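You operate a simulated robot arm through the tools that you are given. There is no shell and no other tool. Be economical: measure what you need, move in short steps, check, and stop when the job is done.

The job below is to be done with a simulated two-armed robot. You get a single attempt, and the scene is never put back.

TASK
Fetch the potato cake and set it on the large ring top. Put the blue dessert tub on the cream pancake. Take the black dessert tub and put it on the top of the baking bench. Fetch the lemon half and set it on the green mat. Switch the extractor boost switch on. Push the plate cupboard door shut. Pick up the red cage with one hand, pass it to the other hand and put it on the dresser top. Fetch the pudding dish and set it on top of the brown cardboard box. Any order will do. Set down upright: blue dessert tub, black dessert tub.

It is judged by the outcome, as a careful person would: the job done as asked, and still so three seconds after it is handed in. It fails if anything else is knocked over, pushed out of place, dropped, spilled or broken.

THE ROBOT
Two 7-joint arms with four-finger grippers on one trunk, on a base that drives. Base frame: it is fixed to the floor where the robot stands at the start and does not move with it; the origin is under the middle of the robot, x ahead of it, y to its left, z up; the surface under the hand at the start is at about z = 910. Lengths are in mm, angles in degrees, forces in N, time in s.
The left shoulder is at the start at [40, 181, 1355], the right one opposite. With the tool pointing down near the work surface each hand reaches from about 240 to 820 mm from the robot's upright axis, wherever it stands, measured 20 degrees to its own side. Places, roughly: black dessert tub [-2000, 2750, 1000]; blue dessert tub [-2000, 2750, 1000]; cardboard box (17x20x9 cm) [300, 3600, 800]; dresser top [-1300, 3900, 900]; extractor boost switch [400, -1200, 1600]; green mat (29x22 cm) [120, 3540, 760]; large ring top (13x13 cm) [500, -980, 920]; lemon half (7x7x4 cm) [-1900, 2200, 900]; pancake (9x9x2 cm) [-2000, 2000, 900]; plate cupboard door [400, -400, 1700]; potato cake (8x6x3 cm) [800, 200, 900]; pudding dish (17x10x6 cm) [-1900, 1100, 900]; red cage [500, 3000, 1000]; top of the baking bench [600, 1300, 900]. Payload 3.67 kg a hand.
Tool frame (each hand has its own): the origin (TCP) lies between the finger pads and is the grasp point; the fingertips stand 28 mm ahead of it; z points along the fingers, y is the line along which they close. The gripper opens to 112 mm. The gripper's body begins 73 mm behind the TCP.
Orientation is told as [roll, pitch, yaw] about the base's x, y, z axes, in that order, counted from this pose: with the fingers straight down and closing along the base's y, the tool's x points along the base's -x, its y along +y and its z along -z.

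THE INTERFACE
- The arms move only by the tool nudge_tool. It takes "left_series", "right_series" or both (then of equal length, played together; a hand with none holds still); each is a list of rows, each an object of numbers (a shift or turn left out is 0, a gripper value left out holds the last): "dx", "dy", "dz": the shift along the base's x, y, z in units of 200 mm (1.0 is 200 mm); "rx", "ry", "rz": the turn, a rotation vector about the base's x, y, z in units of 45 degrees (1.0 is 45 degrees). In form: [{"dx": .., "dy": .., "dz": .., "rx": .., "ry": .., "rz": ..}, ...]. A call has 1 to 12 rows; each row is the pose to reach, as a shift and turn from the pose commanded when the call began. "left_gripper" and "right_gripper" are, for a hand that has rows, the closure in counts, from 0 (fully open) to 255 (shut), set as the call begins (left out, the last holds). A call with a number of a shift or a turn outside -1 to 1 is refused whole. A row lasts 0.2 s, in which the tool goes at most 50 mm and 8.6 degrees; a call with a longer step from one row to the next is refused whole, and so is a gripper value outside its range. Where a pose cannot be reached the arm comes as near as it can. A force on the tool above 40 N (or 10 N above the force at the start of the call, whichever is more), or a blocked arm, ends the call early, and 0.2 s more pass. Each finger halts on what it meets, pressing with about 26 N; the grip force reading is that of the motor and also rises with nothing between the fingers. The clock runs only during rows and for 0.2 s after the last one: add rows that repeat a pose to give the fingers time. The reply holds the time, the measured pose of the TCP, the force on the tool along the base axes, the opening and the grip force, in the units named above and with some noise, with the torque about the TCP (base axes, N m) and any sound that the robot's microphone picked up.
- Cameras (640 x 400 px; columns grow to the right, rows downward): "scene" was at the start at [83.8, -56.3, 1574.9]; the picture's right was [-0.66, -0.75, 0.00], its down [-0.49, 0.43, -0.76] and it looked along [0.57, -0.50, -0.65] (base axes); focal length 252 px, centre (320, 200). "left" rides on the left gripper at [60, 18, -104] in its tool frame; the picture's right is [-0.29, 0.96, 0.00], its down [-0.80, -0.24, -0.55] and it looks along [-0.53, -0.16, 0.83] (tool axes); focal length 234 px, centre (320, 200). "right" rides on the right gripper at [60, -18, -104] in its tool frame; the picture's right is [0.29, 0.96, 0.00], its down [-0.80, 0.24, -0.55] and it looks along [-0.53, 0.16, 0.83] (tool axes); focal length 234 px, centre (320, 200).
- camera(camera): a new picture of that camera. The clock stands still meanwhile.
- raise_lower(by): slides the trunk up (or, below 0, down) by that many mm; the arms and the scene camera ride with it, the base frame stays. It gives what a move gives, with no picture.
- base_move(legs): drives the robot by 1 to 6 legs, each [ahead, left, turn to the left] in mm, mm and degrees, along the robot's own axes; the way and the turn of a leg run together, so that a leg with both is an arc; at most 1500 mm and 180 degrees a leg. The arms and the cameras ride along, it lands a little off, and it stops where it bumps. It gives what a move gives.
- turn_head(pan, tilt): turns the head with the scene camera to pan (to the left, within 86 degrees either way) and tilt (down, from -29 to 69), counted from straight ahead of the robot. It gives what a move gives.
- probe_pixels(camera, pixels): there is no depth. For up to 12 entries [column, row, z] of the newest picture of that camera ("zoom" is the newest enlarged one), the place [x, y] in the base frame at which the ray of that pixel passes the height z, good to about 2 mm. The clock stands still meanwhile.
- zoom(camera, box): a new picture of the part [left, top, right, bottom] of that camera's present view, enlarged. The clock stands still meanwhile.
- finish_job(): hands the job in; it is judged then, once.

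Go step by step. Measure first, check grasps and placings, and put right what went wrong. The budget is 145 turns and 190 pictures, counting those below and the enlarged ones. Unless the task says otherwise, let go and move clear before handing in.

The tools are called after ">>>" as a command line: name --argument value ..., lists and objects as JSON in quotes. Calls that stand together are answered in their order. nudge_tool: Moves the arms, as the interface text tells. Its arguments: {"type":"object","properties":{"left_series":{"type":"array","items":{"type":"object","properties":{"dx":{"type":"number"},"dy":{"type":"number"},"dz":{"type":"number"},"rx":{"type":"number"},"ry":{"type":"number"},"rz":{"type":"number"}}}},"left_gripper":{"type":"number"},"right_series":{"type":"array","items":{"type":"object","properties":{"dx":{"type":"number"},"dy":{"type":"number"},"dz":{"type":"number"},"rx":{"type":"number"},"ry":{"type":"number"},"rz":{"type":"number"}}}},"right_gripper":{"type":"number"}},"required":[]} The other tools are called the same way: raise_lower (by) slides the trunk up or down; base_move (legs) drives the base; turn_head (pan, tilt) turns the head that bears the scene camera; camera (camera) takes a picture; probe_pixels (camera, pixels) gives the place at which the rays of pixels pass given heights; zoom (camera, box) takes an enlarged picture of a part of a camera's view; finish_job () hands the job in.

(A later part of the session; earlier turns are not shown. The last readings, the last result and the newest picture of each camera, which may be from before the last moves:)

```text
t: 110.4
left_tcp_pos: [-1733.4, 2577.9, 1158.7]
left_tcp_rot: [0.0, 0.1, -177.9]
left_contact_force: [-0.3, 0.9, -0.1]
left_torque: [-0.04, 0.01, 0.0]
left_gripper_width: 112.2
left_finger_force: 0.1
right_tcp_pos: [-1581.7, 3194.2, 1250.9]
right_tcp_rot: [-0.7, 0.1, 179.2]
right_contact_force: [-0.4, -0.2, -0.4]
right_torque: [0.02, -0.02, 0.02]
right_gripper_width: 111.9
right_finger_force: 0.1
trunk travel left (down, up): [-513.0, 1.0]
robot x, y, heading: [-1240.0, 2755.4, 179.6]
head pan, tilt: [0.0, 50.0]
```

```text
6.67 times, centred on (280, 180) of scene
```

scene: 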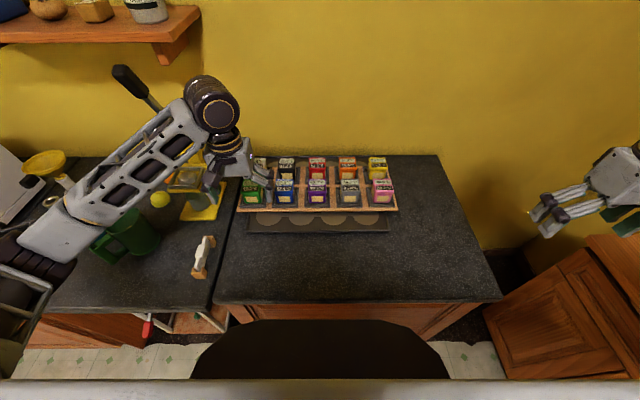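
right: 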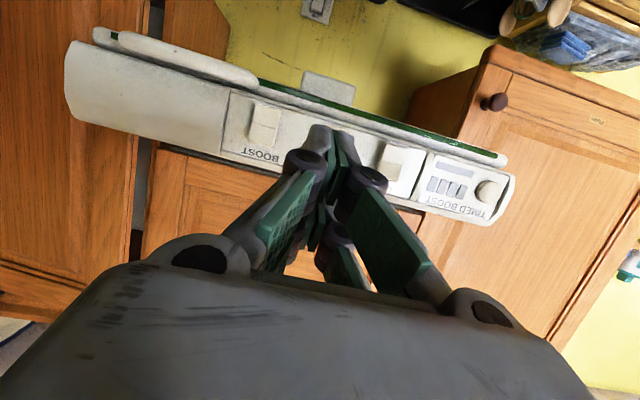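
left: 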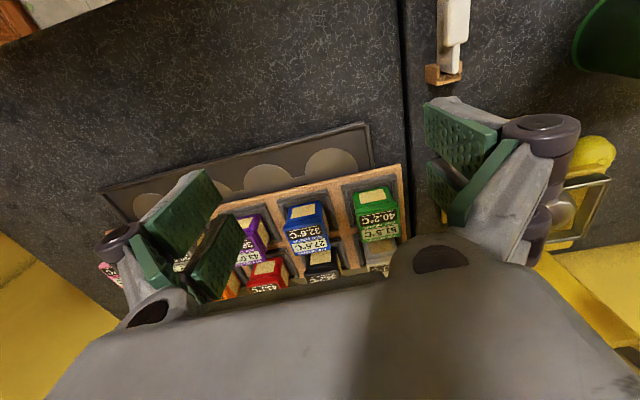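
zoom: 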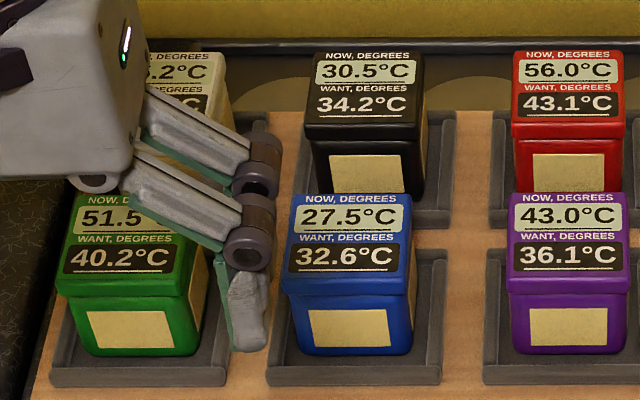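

>>> probe_pixels --camera "zoom" --pixels '[[347, 236, 1000], [347, 236, 980], [347, 236, 960], [365, 98, 1000], [365, 98, 980], [283, 280, 980], [412, 280, 980], [296, 194, 980], [410, 194, 980]]'

>>> zoom --camera "left" --box '[240, 160, 400, 285]'

>>> probe_pixels --camera "zoom" --pixels '[[278, 242, 1000], [278, 242, 980], [278, 242, 960], [205, 212, 980], [332, 180, 980], [240, 304, 980], [354, 282, 980]]'

```text
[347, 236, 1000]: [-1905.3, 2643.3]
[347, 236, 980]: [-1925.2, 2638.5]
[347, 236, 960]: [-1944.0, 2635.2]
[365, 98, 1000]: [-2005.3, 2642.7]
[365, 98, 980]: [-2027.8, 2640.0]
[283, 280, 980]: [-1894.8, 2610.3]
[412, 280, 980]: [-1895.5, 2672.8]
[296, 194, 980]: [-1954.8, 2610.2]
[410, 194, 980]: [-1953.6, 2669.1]
```

```text
3.20 times, centred on (320, 222) of left
```

zoom: 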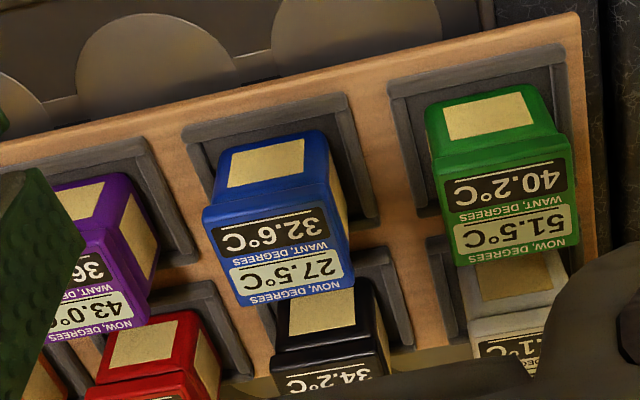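

```text
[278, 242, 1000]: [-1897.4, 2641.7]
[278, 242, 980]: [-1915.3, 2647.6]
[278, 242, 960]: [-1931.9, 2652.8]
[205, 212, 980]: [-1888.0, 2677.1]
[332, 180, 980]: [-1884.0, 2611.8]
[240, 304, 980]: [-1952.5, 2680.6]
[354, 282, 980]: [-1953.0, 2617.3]
```

The lid top is at z≈1000, centre (-1903,2643). I pre-close the gripper slightly, go above it and then descend between the neighbours.

>>> nudge_tool --left_series '[{"dx": -0.2, "dy": 0.08, "rz": -0.04}, {"dx": -0.4, "dy": 0.16, "rz": -0.045}, {"dx": -0.6, "dy": 0.24, "rz": -0.045}, {"dx": -0.8, "dy": 0.32, "rz": -0.045}, {"dx": -0.85, "dy": 0.325, "dz": -0.15, "rz": -0.045}, {"dx": -0.85, "dy": 0.325, "dz": -0.35, "rz": -0.045}, {"dx": -0.85, "dy": 0.325, "dz": -0.5, "rz": -0.045}]' --left_gripper 45

>>> camera --camera "left"

>>> zoom --camera "scene" --box '[220, 130, 348, 210]'

```text
t: 112.0
left_tcp_pos: [-1904.5, 2643.4, 1060.4]
left_tcp_rot: [0.1, 0.1, -179.9]
left_contact_force: [-0.1, -0.3, 0.2]
left_torque: [-0.01, -0.03, 0.03]
left_gripper_width: 92.0
left_finger_force: 0.0
right_tcp_pos: [-1581.0, 3192.5, 1251.0]
right_tcp_rot: [-0.8, 0.0, 179.2]
right_contact_force: [0.4, -0.6, 0.9]
right_torque: [0.0, -0.02, -0.01]
right_gripper_width: 112.3
right_finger_force: 0.1
trunk travel left (down, up): [-513.0, 1.0]
robot x, y, heading: [-1239.7, 2755.7, 179.7]
head pan, tilt: [0.0, 50.0]
```

```text
128 pictures are left
```

left: 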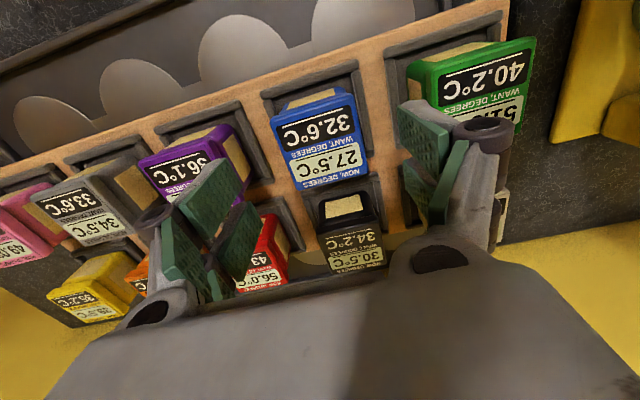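

```text
5.00 times, centred on (284, 170) of scene
```

zoom: 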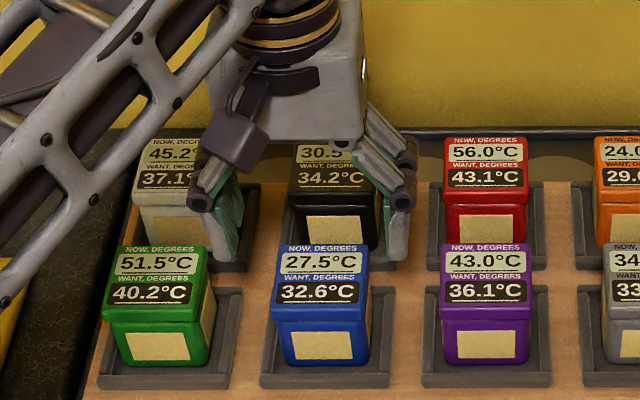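

>>> probe_pixels --camera "left" --pixels '[[322, 141, 1000], [271, 117, 1000], [352, 93, 1000], [298, 190, 1000], [369, 168, 1000], [355, 245, 1000]]'

```text
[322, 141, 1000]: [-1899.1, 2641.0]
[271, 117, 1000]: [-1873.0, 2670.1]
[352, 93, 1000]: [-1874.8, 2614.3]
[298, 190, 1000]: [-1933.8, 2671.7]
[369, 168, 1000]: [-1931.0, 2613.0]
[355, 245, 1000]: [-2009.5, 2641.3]
```

Centre (-1903,2642) confirmed. I descend to z 975 and close.

>>> nudge_tool --left_series '[{"dz": -0.2}, {"dz": -0.36}, {"dz": -0.43}, {"dz": -0.43}]'

>>> nudge_tool --left_series '[{"dz": 0}, {"dz": 0}, {"dz": 0}]' --left_gripper 255

>>> zoom --camera "scene" --box '[220, 130, 348, 210]'

```text
t: 113.0
left_tcp_pos: [-1901.5, 2643.2, 973.5]
left_tcp_rot: [0.1, 0.1, -180.0]
left_contact_force: [-0.2, 0.2, 0.2]
left_torque: [-0.02, 0.01, 0.02]
left_gripper_width: 92.2
left_finger_force: 0.2
right_tcp_pos: [-1579.6, 3192.8, 1250.9]
right_tcp_rot: [-0.8, 0.0, 179.4]
right_contact_force: [-1.3, 0.3, -0.4]
right_torque: [0.03, -0.01, 0.01]
right_gripper_width: 111.8
right_finger_force: 0.0
trunk travel left (down, up): [-513.0, 1.0]
robot x, y, heading: [-1245.2, 2753.3, 179.5]
head pan, tilt: [0.0, 50.0]
```

```text
t: 113.8
left_tcp_pos: [-1902.7, 2643.3, 973.3]
left_tcp_rot: [0.1, 0.2, -179.8]
left_contact_force: [-0.2, -0.6, 0.3]
left_torque: [0.06, 0.0, 0.0]
left_gripper_width: 58.1
left_finger_force: 25.7
right_tcp_pos: [-1580.3, 3192.9, 1252.0]
right_tcp_rot: [-0.8, 0.0, 179.3]
right_contact_force: [-0.2, 0.2, 1.0]
right_torque: [0.02, 0.0, 0.02]
right_gripper_width: 112.1
right_finger_force: 0.0
trunk travel left (down, up): [-513.0, 1.0]
robot x, y, heading: [-1242.9, 2755.8, 179.6]
head pan, tilt: [0.0, 50.0]
```

```text
5.00 times, centred on (284, 170) of scene
```

zoom: 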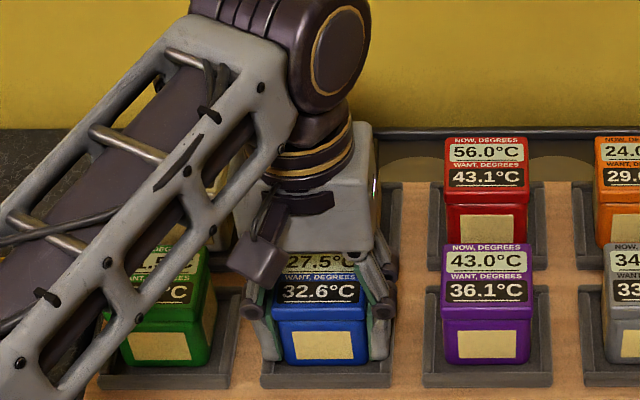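

Gripped at 58 mm. I lift straight up and pull back.

>>> nudge_tool --left_series '[{"dz": 0.2}, {"dz": 0.4}, {"dz": 0.6}, {"dz": 0.8}, {"dz": 1.0}, {"dz": 1.0, "dx": 0.2}, {"dz": 1.0, "dx": 0.4, "dy": -0.1}, {"dz": 1.0, "dx": 0.6, "dy": -0.2}, {"dz": 1.0, "dx": 0.8, "dy": -0.3}, {"dz": 1.0, "dx": 0.95, "dy": -0.45}]'

>>> base_move --legs '[[0, 190, 0]]'

>>> nudge_tool --right_series '[{"dy": -0.2}, {"dy": -0.4}, {"dy": -0.6}, {"dy": -0.8}, {"dy": -1.0}, {"dy": -1.0, "dx": -0.2}, {"dy": -1.0, "dx": -0.4}, {"dy": -1.0, "dx": -0.6}, {"dy": -1.0, "dx": -0.8}, {"dy": -1.0, "dx": -1.0}]' --right_gripper 45

>>> camera --camera "scene"

>>> camera --camera "right"

```text
t: 116.0
left_tcp_pos: [-1709.2, 2551.4, 1172.8]
left_tcp_rot: [0.0, 0.0, -179.9]
left_contact_force: [0.8, -0.2, -3.2]
left_torque: [0.06, -0.02, 0.01]
left_gripper_width: 57.9
left_finger_force: 25.8
right_tcp_pos: [-1579.2, 3190.5, 1251.6]
right_tcp_rot: [-0.9, -0.1, 179.3]
right_contact_force: [0.5, -1.0, 0.9]
right_torque: [0.04, 0.03, -0.04]
right_gripper_width: 112.0
right_finger_force: 0.1
trunk travel left (down, up): [-513.0, 1.0]
robot x, y, heading: [-1241.0, 2753.3, 179.5]
head pan, tilt: [0.0, 50.0]
```

```text
t: 117.6
left_tcp_pos: [-1712.7, 2367.8, 1172.6]
left_tcp_rot: [0.2, 0.1, -180.0]
left_contact_force: [-1.0, 0.6, -2.9]
left_torque: [-0.04, 0.0, 0.0]
left_gripper_width: 57.7
left_finger_force: 26.5
right_tcp_pos: [-1581.6, 3007.1, 1250.1]
right_tcp_rot: [-0.6, 0.0, 179.3]
right_contact_force: [-0.5, 0.3, -1.0]
right_torque: [-0.05, 0.03, -0.01]
right_gripper_width: 111.9
right_finger_force: 0.0
trunk travel left (down, up): [-513.0, 1.0]
robot x, y, heading: [-1245.9, 2565.4, 179.7]
head pan, tilt: [0.0, 50.0]
```

```text
t: 119.8
left_tcp_pos: [-1712.6, 2364.3, 1172.3]
left_tcp_rot: [0.0, 0.2, -180.0]
left_contact_force: [0.0, 0.0, -3.2]
left_torque: [-0.03, -0.04, 0.02]
left_gripper_width: 57.9
left_finger_force: 25.7
right_tcp_pos: [-1781.4, 2803.4, 1252.0]
right_tcp_rot: [-0.9, 0.2, 179.4]
right_contact_force: [0.2, 0.1, -0.2]
right_torque: [0.0, -0.01, 0.02]
right_gripper_width: 92.3
right_finger_force: 0.0
trunk travel left (down, up): [-513.0, 1.0]
robot x, y, heading: [-1244.5, 2563.9, 179.4]
head pan, tilt: [0.0, 50.0]
```

```text
125 pictures are left
```

scene: 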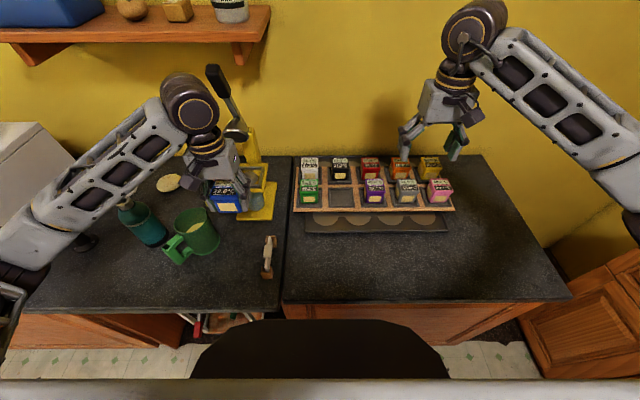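

```text
124 pictures are left
```

right: 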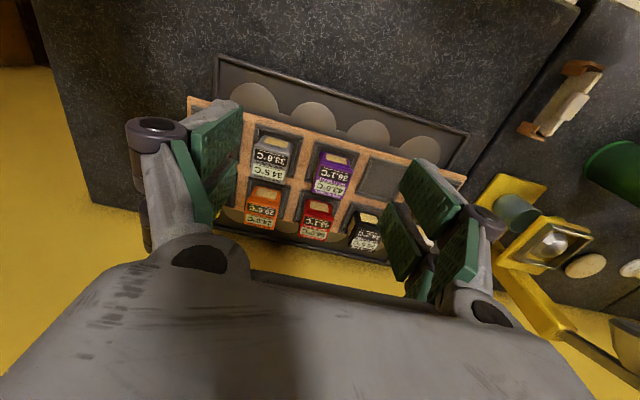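

The blue tub is out cleanly. I bring the right hand over the black tub.

>>> nudge_tool --right_series '[{"dx": -0.16, "dy": -0.14}, {"dx": -0.32, "dy": -0.28}, {"dx": -0.48, "dy": -0.42}, {"dx": -0.64, "dy": -0.56}, {"dx": -0.8, "dy": -0.7}, {"dx": -0.96, "dy": -0.8}, {"dx": -1.0, "dy": -0.8, "dz": -0.2}, {"dx": -1.0, "dy": -0.8, "dz": -0.4}, {"dx": -1.0, "dy": -0.8, "dz": -0.6}, {"dx": -1.0, "dy": -0.8, "dz": -0.75}]'

>>> camera --camera "right"

```text
t: 122.0
left_tcp_pos: [-1713.4, 2364.9, 1172.3]
left_tcp_rot: [0.0, 0.0, -180.0]
left_contact_force: [-0.3, -0.2, -3.2]
left_torque: [0.01, -0.02, 0.03]
left_gripper_width: 57.8
left_finger_force: 25.5
right_tcp_pos: [-1981.2, 2644.9, 1098.4]
right_tcp_rot: [-0.7, 0.0, 179.3]
right_contact_force: [-0.2, 0.2, 0.4]
right_torque: [-0.04, -0.02, 0.03]
right_gripper_width: 92.3
right_finger_force: 0.2
trunk travel left (down, up): [-513.0, 1.0]
robot x, y, heading: [-1246.3, 2565.8, 179.5]
head pan, tilt: [0.0, 50.0]
```

```text
123 pictures are left
```

right: 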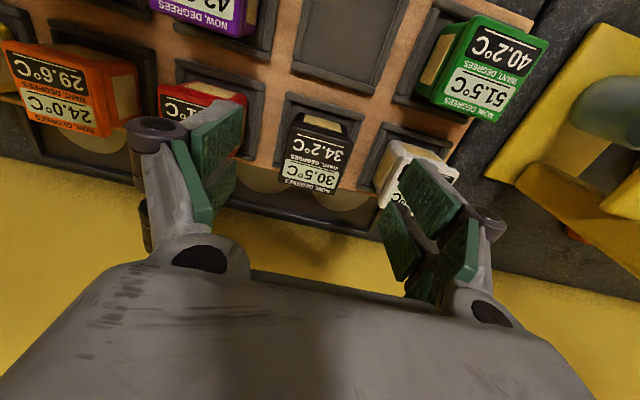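

>>> probe_pixels --camera "right" --pixels '[[290, 124, 1000], [352, 143, 1000], [279, 176, 1000], [337, 193, 1000], [316, 158, 1000]]'

```text
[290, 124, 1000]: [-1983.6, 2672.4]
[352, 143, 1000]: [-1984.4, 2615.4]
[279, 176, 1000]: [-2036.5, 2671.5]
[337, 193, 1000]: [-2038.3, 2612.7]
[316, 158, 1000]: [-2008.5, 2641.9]
```

Black lid centre is (-2010,2643). I descend and grip.

>>> nudge_tool --right_series '[{"dx": -0.14, "dy": -0.01, "dz": -0.05}, {"dx": -0.145, "dy": -0.01, "dz": -0.25}, {"dx": -0.145, "dy": -0.01, "dz": -0.45}, {"dx": -0.145, "dy": -0.01, "dz": -0.62}, {"dx": -0.145, "dy": -0.01, "dz": -0.62}]'

>>> nudge_tool --right_series '[{"dz": 0}, {"dz": 0}, {"dz": 0}]' --right_gripper 255

>>> camera --camera "right"

```text
t: 123.2
left_tcp_pos: [-1711.8, 2363.5, 1172.0]
left_tcp_rot: [-0.1, 0.1, -179.9]
left_contact_force: [0.6, 0.0, -4.1]
left_torque: [0.0, 0.05, 0.02]
left_gripper_width: 57.7
left_finger_force: 26.3
right_tcp_pos: [-1992.1, 2647.8, 987.8]
right_tcp_rot: [-0.7, 0.0, 179.3]
right_contact_force: [-0.3, 0.3, -0.5]
right_torque: [-0.02, -0.01, -0.01]
right_gripper_width: 92.5
right_finger_force: 0.1
right hand out of reach, approached as far as the arm can: row 2, 3, 4, 5
trunk travel left (down, up): [-513.0, 1.0]
robot x, y, heading: [-1243.6, 2565.3, 179.7]
head pan, tilt: [0.0, 50.0]
```

```text
t: 124.0
left_tcp_pos: [-1713.5, 2364.7, 1171.5]
left_tcp_rot: [-0.1, 0.0, -180.0]
left_contact_force: [0.4, 0.5, -2.5]
left_torque: [0.01, 0.04, -0.04]
left_gripper_width: 58.0
left_finger_force: 25.8
right_tcp_pos: [-1992.9, 2650.2, 987.6]
right_tcp_rot: [-0.8, 0.1, 179.3]
right_contact_force: [-1.6, -0.6, 2.1]
right_torque: [-0.13, 0.04, -0.06]
right_gripper_width: 58.3
right_finger_force: 26.5
trunk travel left (down, up): [-513.0, 1.0]
robot x, y, heading: [-1246.5, 2563.8, 179.5]
head pan, tilt: [0.0, 50.0]
```

```text
122 pictures are left
```

right: 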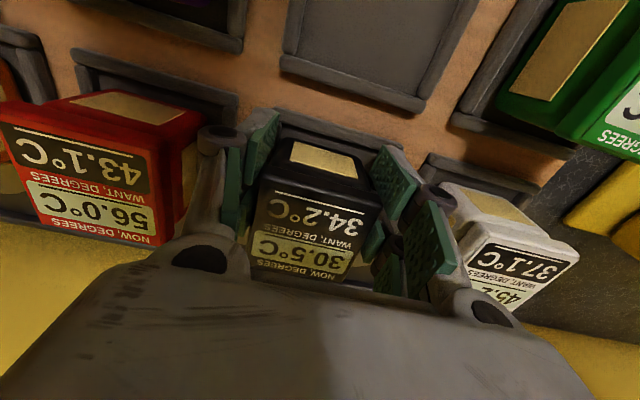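

The arm fell ~17 mm short in x, so the grip is off-centre. I reopen, creep the base 20 mm forward and regrip.

>>> nudge_tool --right_series '[{"dz": 0}, {"dz": 0}, {"dy": -0.02, "dz": 0.1}, {"dy": -0.03, "dz": 0.2}]' --right_gripper 45

>>> base_move --legs '[[35, 0, 0]]'

>>> camera --camera "right"

```text
t: 125.0
left_tcp_pos: [-1713.1, 2364.6, 1172.6]
left_tcp_rot: [0.1, -0.1, -180.0]
left_contact_force: [0.0, -0.4, -3.8]
left_torque: [-0.01, -0.03, 0.01]
left_gripper_width: 58.1
left_finger_force: 26.1
right_tcp_pos: [-1990.8, 2644.3, 1024.8]
right_tcp_rot: [-0.9, 0.0, 179.2]
right_contact_force: [0.8, -0.6, 0.4]
right_torque: [0.01, 0.0, 0.01]
right_gripper_width: 92.3
right_finger_force: 0.1
trunk travel left (down, up): [-513.0, 1.0]
robot x, y, heading: [-1241.7, 2563.7, 179.4]
head pan, tilt: [0.0, 50.0]
```

```text
t: 125.8
left_tcp_pos: [-1737.8, 2364.5, 1175.8]
left_tcp_rot: [0.0, -0.3, -180.0]
left_contact_force: [2.1, -0.3, -2.3]
left_torque: [0.0, 0.09, 0.0]
left_gripper_width: 57.8
left_finger_force: 25.4
right_tcp_pos: [-2017.0, 2642.7, 1031.5]
right_tcp_rot: [-0.7, -0.5, 179.4]
right_contact_force: [1.3, 0.2, 1.1]
right_torque: [-0.02, 0.12, -0.01]
right_gripper_width: 92.2
right_finger_force: 0.2
trunk travel left (down, up): [-513.0, 1.0]
robot x, y, heading: [-1277.3, 2564.7, 179.4]
head pan, tilt: [0.0, 50.0]
```

```text
121 pictures are left
```

right: 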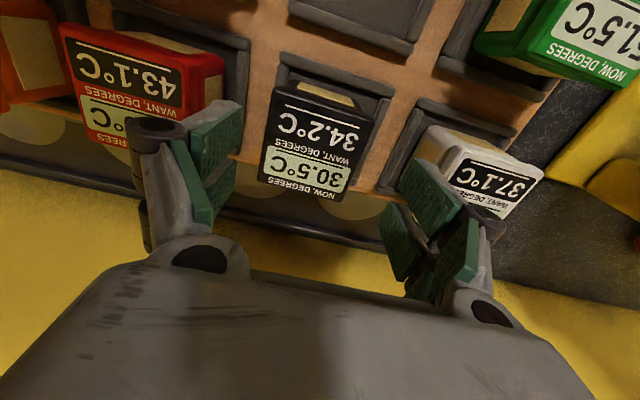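

>>> probe_pixels --camera "right" --pixels '[[272, 92, 1000], [374, 120, 1000], [259, 178, 1000], [336, 201, 1000], [311, 147, 1000]]'

>>> nudge_tool --right_series '[{"dz": 0.0}]'

```text
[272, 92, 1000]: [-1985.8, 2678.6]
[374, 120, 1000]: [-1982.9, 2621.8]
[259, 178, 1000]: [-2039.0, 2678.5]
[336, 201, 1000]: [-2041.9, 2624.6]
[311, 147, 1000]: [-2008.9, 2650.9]
```

```text
t: 126.2
left_tcp_pos: [-1748.5, 2364.5, 1172.1]
left_tcp_rot: [0.1, 0.1, -180.0]
left_contact_force: [0.1, 0.6, -2.3]
left_torque: [0.07, 0.02, 0.01]
left_gripper_width: 58.0
left_finger_force: 26.0
right_tcp_pos: [-2026.1, 2644.3, 1024.5]
right_tcp_rot: [-0.8, 0.1, 179.3]
right_contact_force: [0.4, 0.7, 0.7]
right_torque: [0.02, -0.02, 0.01]
right_gripper_width: 92.0
right_finger_force: 0.0
trunk travel left (down, up): [-513.0, 1.0]
robot x, y, heading: [-1278.8, 2567.8, 179.9]
head pan, tilt: [0.0, 50.0]
```

The tub is centred at (-2012,2650). I align and descend.

>>> nudge_tool --right_series '[{"dx": 0.07, "dy": 0.03}, {"dx": 0.07, "dy": 0.03, "dz": -0.15}, {"dx": 0.07, "dy": 0.03, "dz": -0.25}, {"dx": 0.07, "dy": 0.03, "dz": -0.25}]'

>>> nudge_tool --right_series '[{"dz": 0}, {"dz": 0}, {"dz": 0}]' --right_gripper 255

>>> nudge_tool --right_series '[{"dz": 0.2}, {"dz": 0.4}, {"dz": 0.6}, {"dz": 0.8}, {"dz": 1.0}, {"dz": 1.0, "dx": 0.2}, {"dz": 1.0, "dx": 0.4}, {"dz": 1.0, "dx": 0.6}, {"dz": 1.0, "dx": 0.8}, {"dz": 1.0, "dx": 1.0}]'

>>> camera --camera "scene"

```text
t: 127.2
left_tcp_pos: [-1746.0, 2364.6, 1171.4]
left_tcp_rot: [0.0, 0.1, -179.9]
left_contact_force: [0.0, 0.7, -4.1]
left_torque: [-0.01, -0.07, 0.01]
left_gripper_width: 57.7
left_finger_force: 25.8
right_tcp_pos: [-2009.7, 2650.3, 975.2]
right_tcp_rot: [-0.8, 0.0, 179.4]
right_contact_force: [-0.3, 0.1, 0.1]
right_torque: [0.02, 0.0, 0.03]
right_gripper_width: 92.1
right_finger_force: 0.1
trunk travel left (down, up): [-513.0, 1.0]
robot x, y, heading: [-1280.1, 2565.5, 179.7]
head pan, tilt: [0.0, 50.0]
```

```text
t: 128.0
left_tcp_pos: [-1746.4, 2364.7, 1173.0]
left_tcp_rot: [0.0, 0.1, -180.0]
left_contact_force: [-0.4, 0.4, -2.8]
left_torque: [-0.01, -0.02, 0.02]
left_gripper_width: 57.6
left_finger_force: 26.1
right_tcp_pos: [-2011.3, 2648.9, 975.6]
right_tcp_rot: [-0.8, 0.0, 179.5]
right_contact_force: [-0.1, -0.4, 2.4]
right_torque: [-0.13, -0.02, 0.02]
right_gripper_width: 58.1
right_finger_force: 26.0
trunk travel left (down, up): [-513.0, 1.0]
robot x, y, heading: [-1280.0, 2564.7, 179.3]
head pan, tilt: [0.0, 50.0]
```

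```text
t: 130.2
left_tcp_pos: [-1745.2, 2365.9, 1173.8]
left_tcp_rot: [0.1, 0.0, -180.1]
left_contact_force: [-0.9, 0.2, -3.6]
left_torque: [0.04, -0.02, 0.0]
left_gripper_width: 58.0
left_finger_force: 26.1
right_tcp_pos: [-1812.0, 2650.6, 1175.5]
right_tcp_rot: [-0.8, -0.1, 179.4]
right_contact_force: [0.3, 0.3, -3.2]
right_torque: [0.02, 0.0, 0.01]
right_gripper_width: 58.1
right_finger_force: 26.1
trunk travel left (down, up): [-513.0, 1.0]
robot x, y, heading: [-1277.3, 2570.0, 179.9]
head pan, tilt: [0.0, 50.0]
```

```text
120 pictures are left
```

scene: 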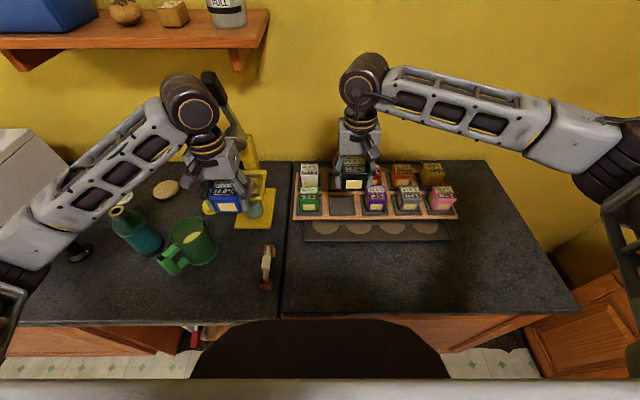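

Both tubs are held. I back off from the counter (coffee stand and microwave are tall) and move left toward the pancake.

>>> base_move --legs '[[-280, 0, 0], [0, 470, 0]]'

>>> turn_head --pan 0 --tilt 35

>>> camera --camera "scene"

```text
t: 134.7
left_tcp_pos: [-1466.5, 1894.9, 1172.7]
left_tcp_rot: [0.2, 0.0, -179.9]
left_contact_force: [-0.2, -0.1, -3.1]
left_torque: [-0.02, -0.02, 0.04]
left_gripper_width: 57.7
left_finger_force: 26.1
right_tcp_pos: [-1536.3, 2179.0, 1175.6]
right_tcp_rot: [-0.7, 0.0, 179.5]
right_contact_force: [0.1, -0.1, -3.7]
right_torque: [-0.01, -0.01, -0.01]
right_gripper_width: 58.1
right_finger_force: 26.4
trunk travel left (down, up): [-513.0, 1.0]
robot x, y, heading: [-1000.1, 2097.2, 179.6]
head pan, tilt: [0.0, 50.0]
```

```text
t: 135.5
left_tcp_pos: [-1467.1, 1892.8, 1172.5]
left_tcp_rot: [0.0, 0.1, -179.9]
left_contact_force: [-0.3, -1.3, -3.7]
left_torque: [0.01, 0.02, -0.04]
left_gripper_width: 57.9
left_finger_force: 25.4
right_tcp_pos: [-1535.4, 2177.4, 1175.3]
right_tcp_rot: [-0.7, -0.1, 179.4]
right_contact_force: [-0.4, 0.2, -2.8]
right_torque: [-0.01, -0.03, 0.02]
right_gripper_width: 58.0
right_finger_force: 26.1
trunk travel left (down, up): [-513.0, 1.0]
robot x, y, heading: [-1001.4, 2094.4, 180.0]
head pan, tilt: [0.0, 35.0]
```

```text
119 pictures are left
```

scene: 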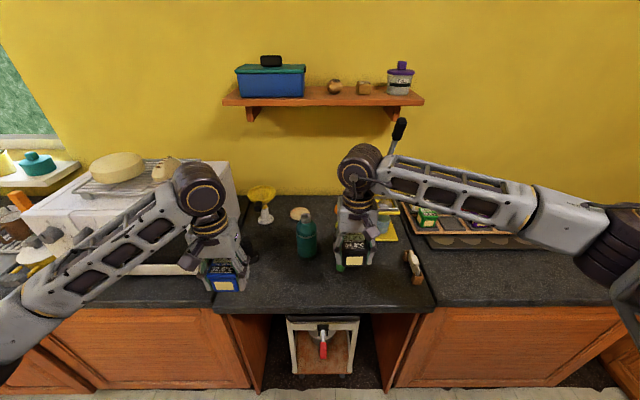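

>>> zoom --camera "scene" --box '[240, 180, 400, 280]'

>>> camera --camera "right"

>>> camera --camera "left"

```text
4.00 times, centred on (320, 230) of scene
```

zoom: 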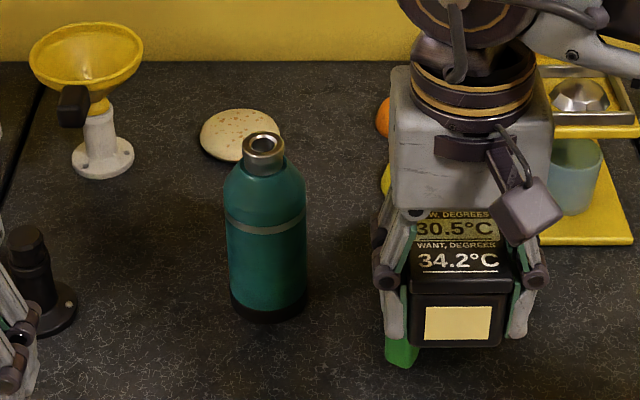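

```text
117 pictures are left
```

right: 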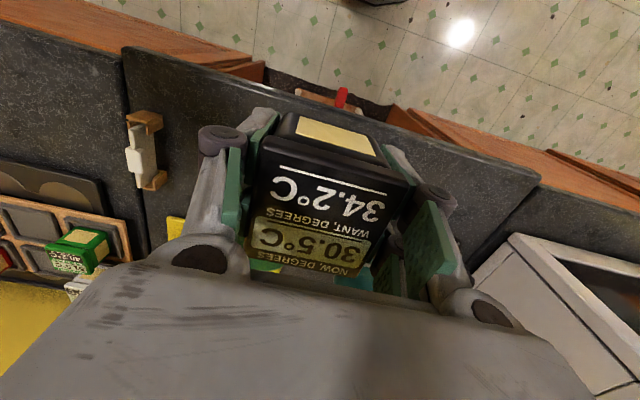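

```text
116 pictures are left
```

left: 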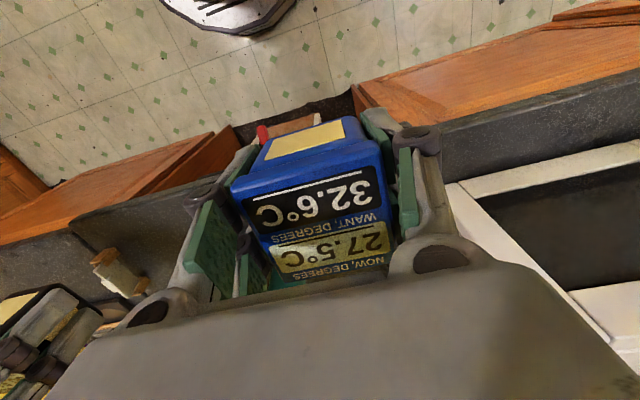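

Only the cream speckled pancake is here at (240,135), partly behind the teal bottle. I measure both.

>>> zoom --camera "scene" --box '[240, 180, 400, 280]'

>>> probe_pixels --camera "zoom" --pixels '[[200, 135, 922], [285, 135, 922], [238, 108, 925], [238, 162, 912], [265, 312, 910], [228, 290, 910], [305, 290, 910], [265, 140, 1150], [265, 140, 1100], [265, 140, 1200], [60, 60, 1050], [105, 165, 910]]'

```text
4.00 times, centred on (320, 230) of scene
```

zoom: 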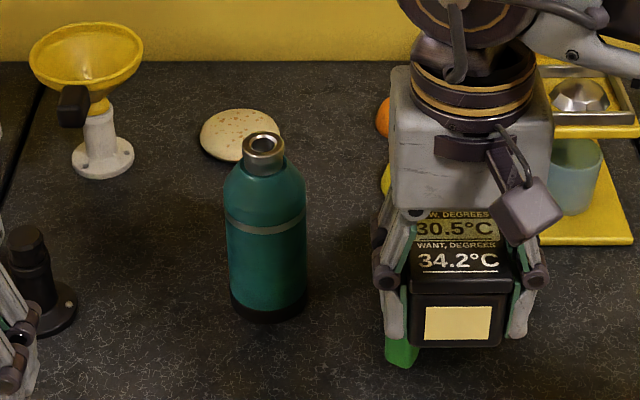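

```text
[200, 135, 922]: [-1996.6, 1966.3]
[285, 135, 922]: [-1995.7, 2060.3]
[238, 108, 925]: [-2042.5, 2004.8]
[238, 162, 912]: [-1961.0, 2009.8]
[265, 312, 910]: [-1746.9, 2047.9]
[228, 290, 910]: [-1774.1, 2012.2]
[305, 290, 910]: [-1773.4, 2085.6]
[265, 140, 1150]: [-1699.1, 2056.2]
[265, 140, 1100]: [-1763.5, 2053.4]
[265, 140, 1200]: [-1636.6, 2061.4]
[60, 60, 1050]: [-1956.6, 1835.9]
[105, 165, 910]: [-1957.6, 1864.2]
```

Pancake centre ≈ (-2000,2008), bottle top z≈1085. I shift the left hand over and up, pull the right hand back out of the way, then drive forward.

>>> nudge_tool --left_series '[{"dz": 0.2}, {"dz": 0.2, "dy": 0.15}, {"dz": 0.2, "dy": 0.35}, {"dz": 0.2, "dy": 0.55}, {"dz": 0.2, "dy": 0.55}]' --right_series '[{"dx": 0.2}, {"dx": 0.4}, {"dx": 0.6, "dy": 0.1}, {"dx": 0.8, "dy": 0.2}, {"dx": 0.8, "dy": 0.4}]'

>>> base_move --legs '[[285, -30, 0]]'

>>> camera --camera "scene"

```text
t: 136.7
left_tcp_pos: [-1467.1, 2004.8, 1213.2]
left_tcp_rot: [0.1, 0.0, -179.9]
left_contact_force: [0.3, 0.0, -3.3]
left_torque: [-0.03, 0.03, 0.02]
left_gripper_width: 58.0
left_finger_force: 25.4
right_tcp_pos: [-1372.0, 2264.3, 1176.1]
right_tcp_rot: [-0.7, 0.0, 179.5]
right_contact_force: [-0.2, -0.1, -3.3]
right_torque: [0.0, -0.01, -0.01]
right_gripper_width: 57.9
right_finger_force: 25.9
trunk travel left (down, up): [-513.0, 1.0]
robot x, y, heading: [-998.6, 2092.0, 179.7]
head pan, tilt: [0.0, 35.0]
```

```text
t: 138.7
left_tcp_pos: [-1750.7, 2035.7, 1214.1]
left_tcp_rot: [0.0, 0.0, -180.0]
left_contact_force: [1.1, 0.4, -4.0]
left_torque: [-0.02, -0.01, 0.01]
left_gripper_width: 58.0
left_finger_force: 26.1
right_tcp_pos: [-1654.7, 2293.5, 1176.3]
right_tcp_rot: [-0.8, -0.1, 179.4]
right_contact_force: [-0.4, -0.3, -3.0]
right_torque: [0.02, -0.03, 0.04]
right_gripper_width: 58.1
right_finger_force: 25.9
trunk travel left (down, up): [-513.0, 1.0]
robot x, y, heading: [-1286.9, 2129.4, 179.7]
head pan, tilt: [0.0, 35.0]
```

```text
114 pictures are left
```

scene: 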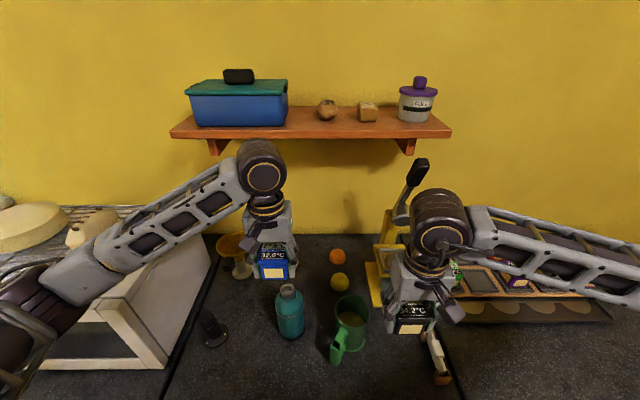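

A shelf hangs above; I check its height and depth before reaching in.

>>> probe_pixels --camera "scene" --pixels '[[310, 138, 1350], [310, 138, 1400], [310, 138, 1450], [310, 138, 1500], [310, 236, 910]]'

>>> camera --camera "left"

```text
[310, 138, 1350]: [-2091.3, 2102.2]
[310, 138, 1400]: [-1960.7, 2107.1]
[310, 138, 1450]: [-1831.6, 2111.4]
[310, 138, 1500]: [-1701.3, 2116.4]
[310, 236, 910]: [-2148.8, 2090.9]
```

```text
113 pictures are left
```

left: 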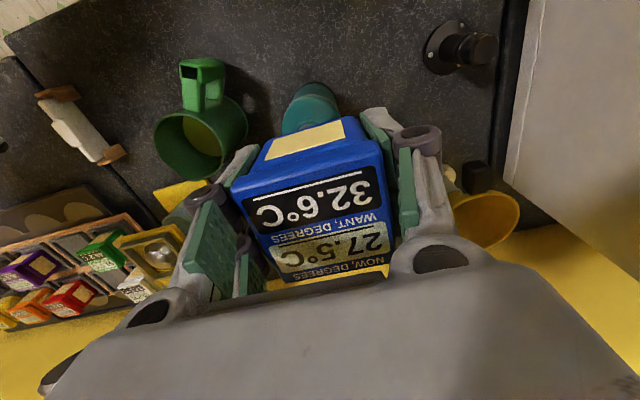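

The shelf front is near x≈-2000 at z≈1380, so I go past the bottle high to x=-1900, then descend before reaching in.

>>> nudge_tool --left_series '[{"dx": -0.2, "dy": -0.1}, {"dx": -0.4, "dy": -0.14}, {"dx": -0.6, "dy": -0.14}, {"dx": -0.75, "dy": -0.14}, {"dx": -0.75, "dy": -0.14, "dz": -0.2}]'

>>> turn_head --pan 10 --tilt 40

>>> camera --camera "scene"

>>> camera --camera "left"

```text
t: 139.9
left_tcp_pos: [-1901.7, 2007.2, 1171.2]
left_tcp_rot: [-0.1, 0.1, -180.0]
left_contact_force: [-0.5, -1.0, -3.2]
left_torque: [0.01, 0.0, 0.03]
left_gripper_width: 57.9
left_finger_force: 26.2
right_tcp_pos: [-1657.7, 2293.7, 1176.0]
right_tcp_rot: [-0.8, 0.1, 179.4]
right_contact_force: [-0.4, -0.2, -3.0]
right_torque: [0.0, 0.0, 0.03]
right_gripper_width: 57.9
right_finger_force: 25.8
trunk travel left (down, up): [-513.0, 1.0]
robot x, y, heading: [-1287.3, 2125.0, 179.3]
head pan, tilt: [0.0, 35.0]
```

```text
t: 140.6
left_tcp_pos: [-1901.0, 2009.1, 1172.4]
left_tcp_rot: [-0.1, 0.1, -179.9]
left_contact_force: [0.4, 0.0, -4.1]
left_torque: [0.0, -0.04, -0.02]
left_gripper_width: 57.8
left_finger_force: 26.0
right_tcp_pos: [-1657.0, 2293.6, 1174.6]
right_tcp_rot: [-0.8, 0.1, 179.4]
right_contact_force: [1.0, 0.0, -3.3]
right_torque: [0.01, -0.02, 0.01]
right_gripper_width: 58.0
right_finger_force: 25.9
trunk travel left (down, up): [-513.0, 1.0]
robot x, y, heading: [-1283.9, 2127.1, 179.6]
head pan, tilt: [10.0, 40.0]
```

```text
112 pictures are left
```

scene: 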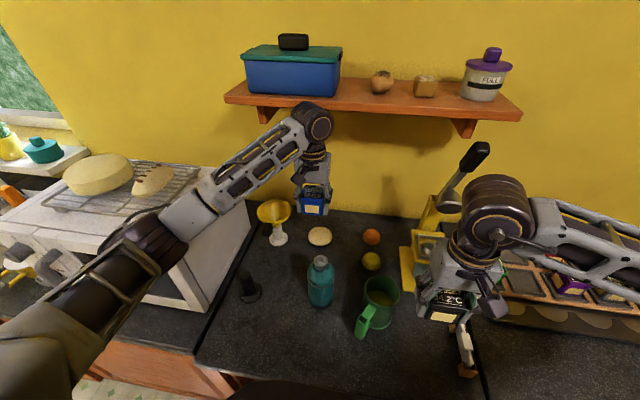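

```text
111 pictures are left
```

left: 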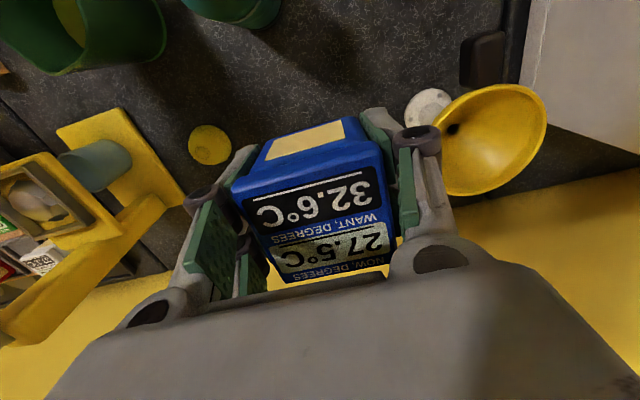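

>>> zoom --camera "scene" --box '[248, 190, 408, 290]'

>>> probe_pixels --camera "zoom" --pixels '[[236, 182, 922], [336, 182, 922], [286, 150, 927], [286, 220, 912], [105, 50, 1050], [175, 50, 1050], [492, 280, 930], [455, 280, 925], [530, 280, 925], [492, 315, 912]]'

```text
4.00 times, centred on (328, 240) of scene
```

zoom: 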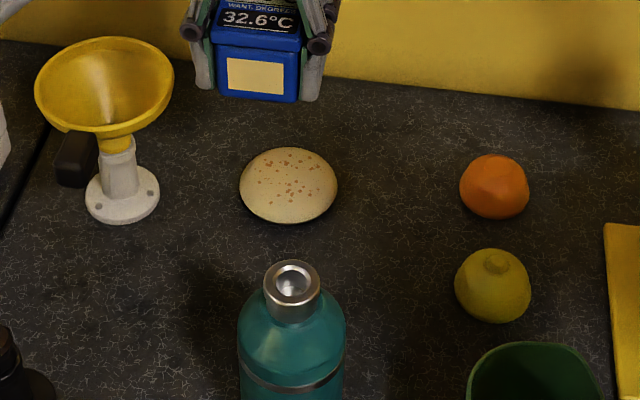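

```text
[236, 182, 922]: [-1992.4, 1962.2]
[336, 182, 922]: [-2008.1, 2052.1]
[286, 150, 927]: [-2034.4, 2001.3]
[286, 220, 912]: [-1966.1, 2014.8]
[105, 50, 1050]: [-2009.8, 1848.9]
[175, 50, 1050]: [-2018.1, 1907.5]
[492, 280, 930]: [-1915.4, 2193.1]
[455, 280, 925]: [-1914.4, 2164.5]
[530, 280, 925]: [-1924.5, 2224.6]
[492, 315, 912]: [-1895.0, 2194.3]
```

Pancake centre (-2000,2007), lemon (-1918,2194). I descend to z≈1020 and reach in over the pancake.

>>> nudge_tool --left_series '[{"dz": -0.2}, {"dz": -0.4}, {"dz": -0.6}, {"dz": -0.74}, {"dz": -0.74, "dx": -0.2}, {"dz": -0.74, "dx": -0.4, "dy": -0.01}, {"dz": -0.74, "dx": -0.5, "dy": -0.01}]'

>>> zoom --camera "scene" --box '[218, 160, 378, 260]'

```text
t: 142.2
left_tcp_pos: [-2001.0, 2005.7, 1023.3]
left_tcp_rot: [0.0, 0.1, -180.0]
left_contact_force: [0.7, -0.4, -3.9]
left_torque: [0.0, 0.02, 0.03]
left_gripper_width: 57.9
left_finger_force: 26.4
right_tcp_pos: [-1657.6, 2293.9, 1175.7]
right_tcp_rot: [-0.8, 0.1, 179.5]
right_contact_force: [-0.3, 0.5, -3.4]
right_torque: [-0.01, 0.01, 0.0]
right_gripper_width: 58.2
right_finger_force: 25.9
trunk travel left (down, up): [-513.0, 1.0]
robot x, y, heading: [-1282.7, 2122.4, 179.5]
head pan, tilt: [10.0, 40.0]
```

```text
4.00 times, centred on (298, 210) of scene
```

zoom: 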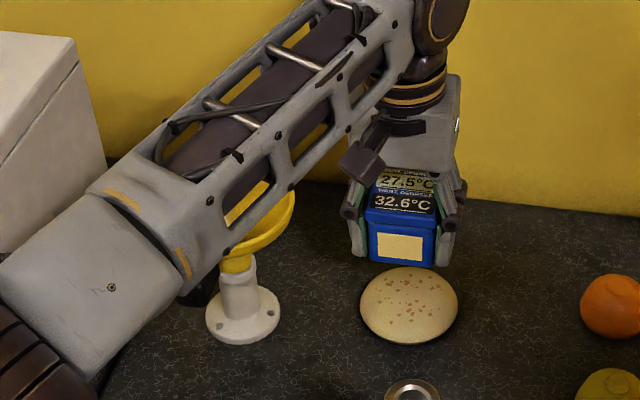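

Aligned over the pancake. I lower slowly until contact.

>>> nudge_tool --left_series '[{"dz": -0.1}, {"dz": -0.16}, {"dz": -0.19}, {"dz": -0.21}, {"dz": -0.22}]'

>>> zoom --camera "scene" --box '[258, 180, 386, 260]'

```text
t: 143.4
left_tcp_pos: [-2001.8, 2004.9, 981.1]
left_tcp_rot: [0.0, 0.2, -179.9]
left_contact_force: [0.1, -0.7, -3.8]
left_torque: [-0.01, -0.05, 0.01]
left_gripper_width: 57.8
left_finger_force: 26.6
right_tcp_pos: [-1656.8, 2294.3, 1174.9]
right_tcp_rot: [-0.8, 0.1, 179.3]
right_contact_force: [-0.3, -0.1, -4.0]
right_torque: [-0.01, -0.01, -0.03]
right_gripper_width: 58.0
right_finger_force: 26.1
trunk travel left (down, up): [-513.0, 1.0]
robot x, y, heading: [-1282.6, 2126.8, 179.5]
head pan, tilt: [10.0, 40.0]
```

```text
5.00 times, centred on (322, 220) of scene
```

zoom: 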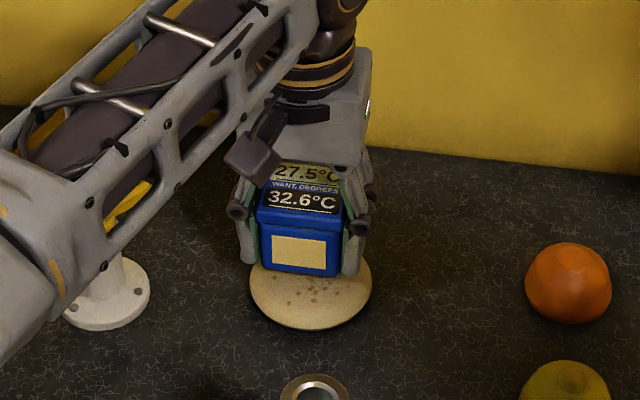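

No contact yet (force still just the weight). I lower further in 3 mm steps.

>>> nudge_tool --left_series '[{"dz": -0.015}, {"dz": -0.03}, {"dz": -0.045}, {"dz": -0.045}]'

>>> zoom --camera "scene" --box '[258, 180, 386, 260]'

```text
t: 144.4
left_tcp_pos: [-2002.4, 2006.5, 972.1]
left_tcp_rot: [0.0, 0.1, -180.1]
left_contact_force: [0.8, 0.3, -3.3]
left_torque: [0.02, -0.04, 0.02]
left_gripper_width: 57.9
left_finger_force: 25.8
right_tcp_pos: [-1656.5, 2294.0, 1175.5]
right_tcp_rot: [-0.8, 0.1, 179.4]
right_contact_force: [-0.2, 0.8, -2.6]
right_torque: [-0.01, -0.01, -0.03]
right_gripper_width: 58.0
right_finger_force: 25.6
trunk travel left (down, up): [-513.0, 1.0]
robot x, y, heading: [-1283.3, 2127.0, 179.6]
head pan, tilt: [10.0, 40.0]
```

```text
5.00 times, centred on (322, 220) of scene
```

zoom: 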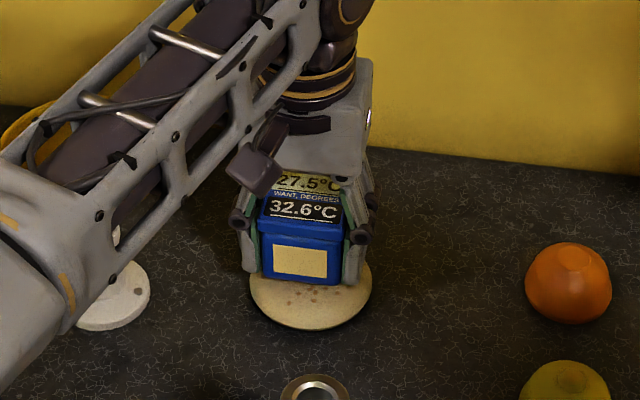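

>>> nudge_tool --left_series '[{"dz": -0.015}, {"dz": -0.03}, {"dz": -0.045}, {"dz": -0.045}]'

>>> zoom --camera "scene" --box '[258, 180, 386, 260]'

```text
t: 145.4
left_tcp_pos: [-2001.7, 2006.1, 963.4]
left_tcp_rot: [-0.1, 0.0, -179.8]
left_contact_force: [-0.2, -1.0, 0.1]
left_torque: [-0.01, -0.08, 0.02]
left_gripper_width: 58.1
left_finger_force: 25.6
right_tcp_pos: [-1656.8, 2294.8, 1176.0]
right_tcp_rot: [-0.8, 0.0, 179.4]
right_contact_force: [0.0, -0.1, -2.6]
right_torque: [0.01, -0.02, 0.0]
right_gripper_width: 58.2
right_finger_force: 25.7
trunk travel left (down, up): [-513.0, 1.0]
robot x, y, heading: [-1280.9, 2128.0, 179.6]
head pan, tilt: [10.0, 40.0]
```

```text
5.00 times, centred on (322, 220) of scene
```

zoom: 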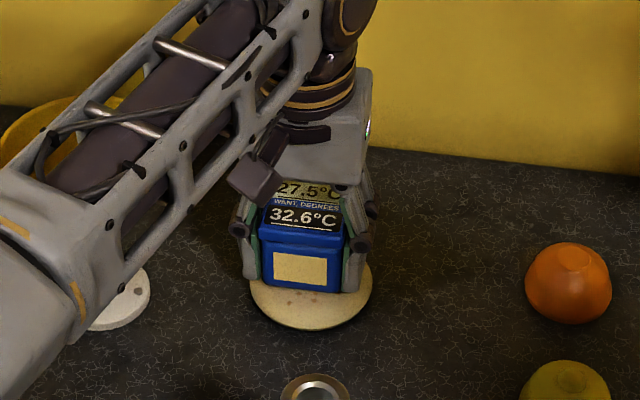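

Contact begins (weight taken). I check centring by probing the tub's front bottom edge.

>>> probe_pixels --camera "zoom" --pixels '[[262, 282, 927], [342, 293, 927], [306, 330, 914], [250, 285, 920], [372, 290, 920]]'

```text
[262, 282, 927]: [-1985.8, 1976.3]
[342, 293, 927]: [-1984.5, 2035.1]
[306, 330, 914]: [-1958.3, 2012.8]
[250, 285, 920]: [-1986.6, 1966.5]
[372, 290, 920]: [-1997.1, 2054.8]
```

It is ~9 mm too far back; I lift slightly, shift forward 8 mm, lower again and release.

>>> nudge_tool --left_series '[{"dz": 0.03}, {"dz": 0.03, "dx": 0.04, "dy": 0.015}, {"dz": 0.0, "dx": 0.04, "dy": 0.015}, {"dz": -0.01, "dx": 0.04, "dy": 0.015}, {"dz": -0.015, "dx": 0.04, "dy": 0.015}]'

>>> nudge_tool --left_series '[{"dz": 0}, {"dz": 0}, {"dz": 0}]' --left_gripper 40

>>> zoom --camera "scene" --box '[258, 180, 386, 260]'

```text
t: 146.6
left_tcp_pos: [-1993.8, 2007.8, 963.4]
left_tcp_rot: [0.0, -0.3, -180.0]
left_contact_force: [-1.6, -3.7, 21.1]
left_torque: [0.24, -0.24, 0.01]
left_gripper_width: 57.8
left_finger_force: 26.3
right_tcp_pos: [-1654.9, 2294.7, 1175.9]
right_tcp_rot: [-0.8, -0.1, 179.5]
right_contact_force: [0.1, 0.3, -4.0]
right_torque: [0.02, -0.01, 0.0]
right_gripper_width: 57.8
right_finger_force: 26.3
trunk travel left (down, up): [-513.0, 1.0]
robot x, y, heading: [-1280.8, 2129.3, 179.8]
head pan, tilt: [10.0, 40.0]
```

```text
t: 147.4
left_tcp_pos: [-1993.9, 2008.2, 959.8]
left_tcp_rot: [0.1, 0.0, -180.0]
left_contact_force: [-0.5, -0.3, 0.5]
left_torque: [-0.02, -0.01, 0.02]
left_gripper_width: 94.4
left_finger_force: 0.1
right_tcp_pos: [-1657.1, 2294.3, 1175.5]
right_tcp_rot: [-0.9, 0.1, 179.3]
right_contact_force: [0.0, 0.3, -2.7]
right_torque: [0.0, -0.04, 0.01]
right_gripper_width: 58.1
right_finger_force: 26.2
trunk travel left (down, up): [-513.0, 1.0]
robot x, y, heading: [-1285.8, 2127.6, 179.6]
head pan, tilt: [10.0, 40.0]
```

```text
5.00 times, centred on (322, 220) of scene
```

zoom: 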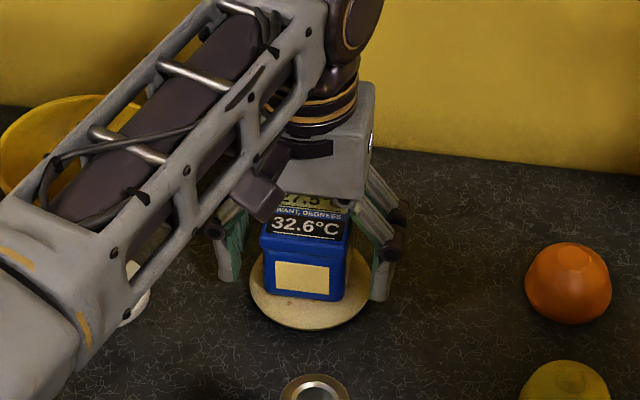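

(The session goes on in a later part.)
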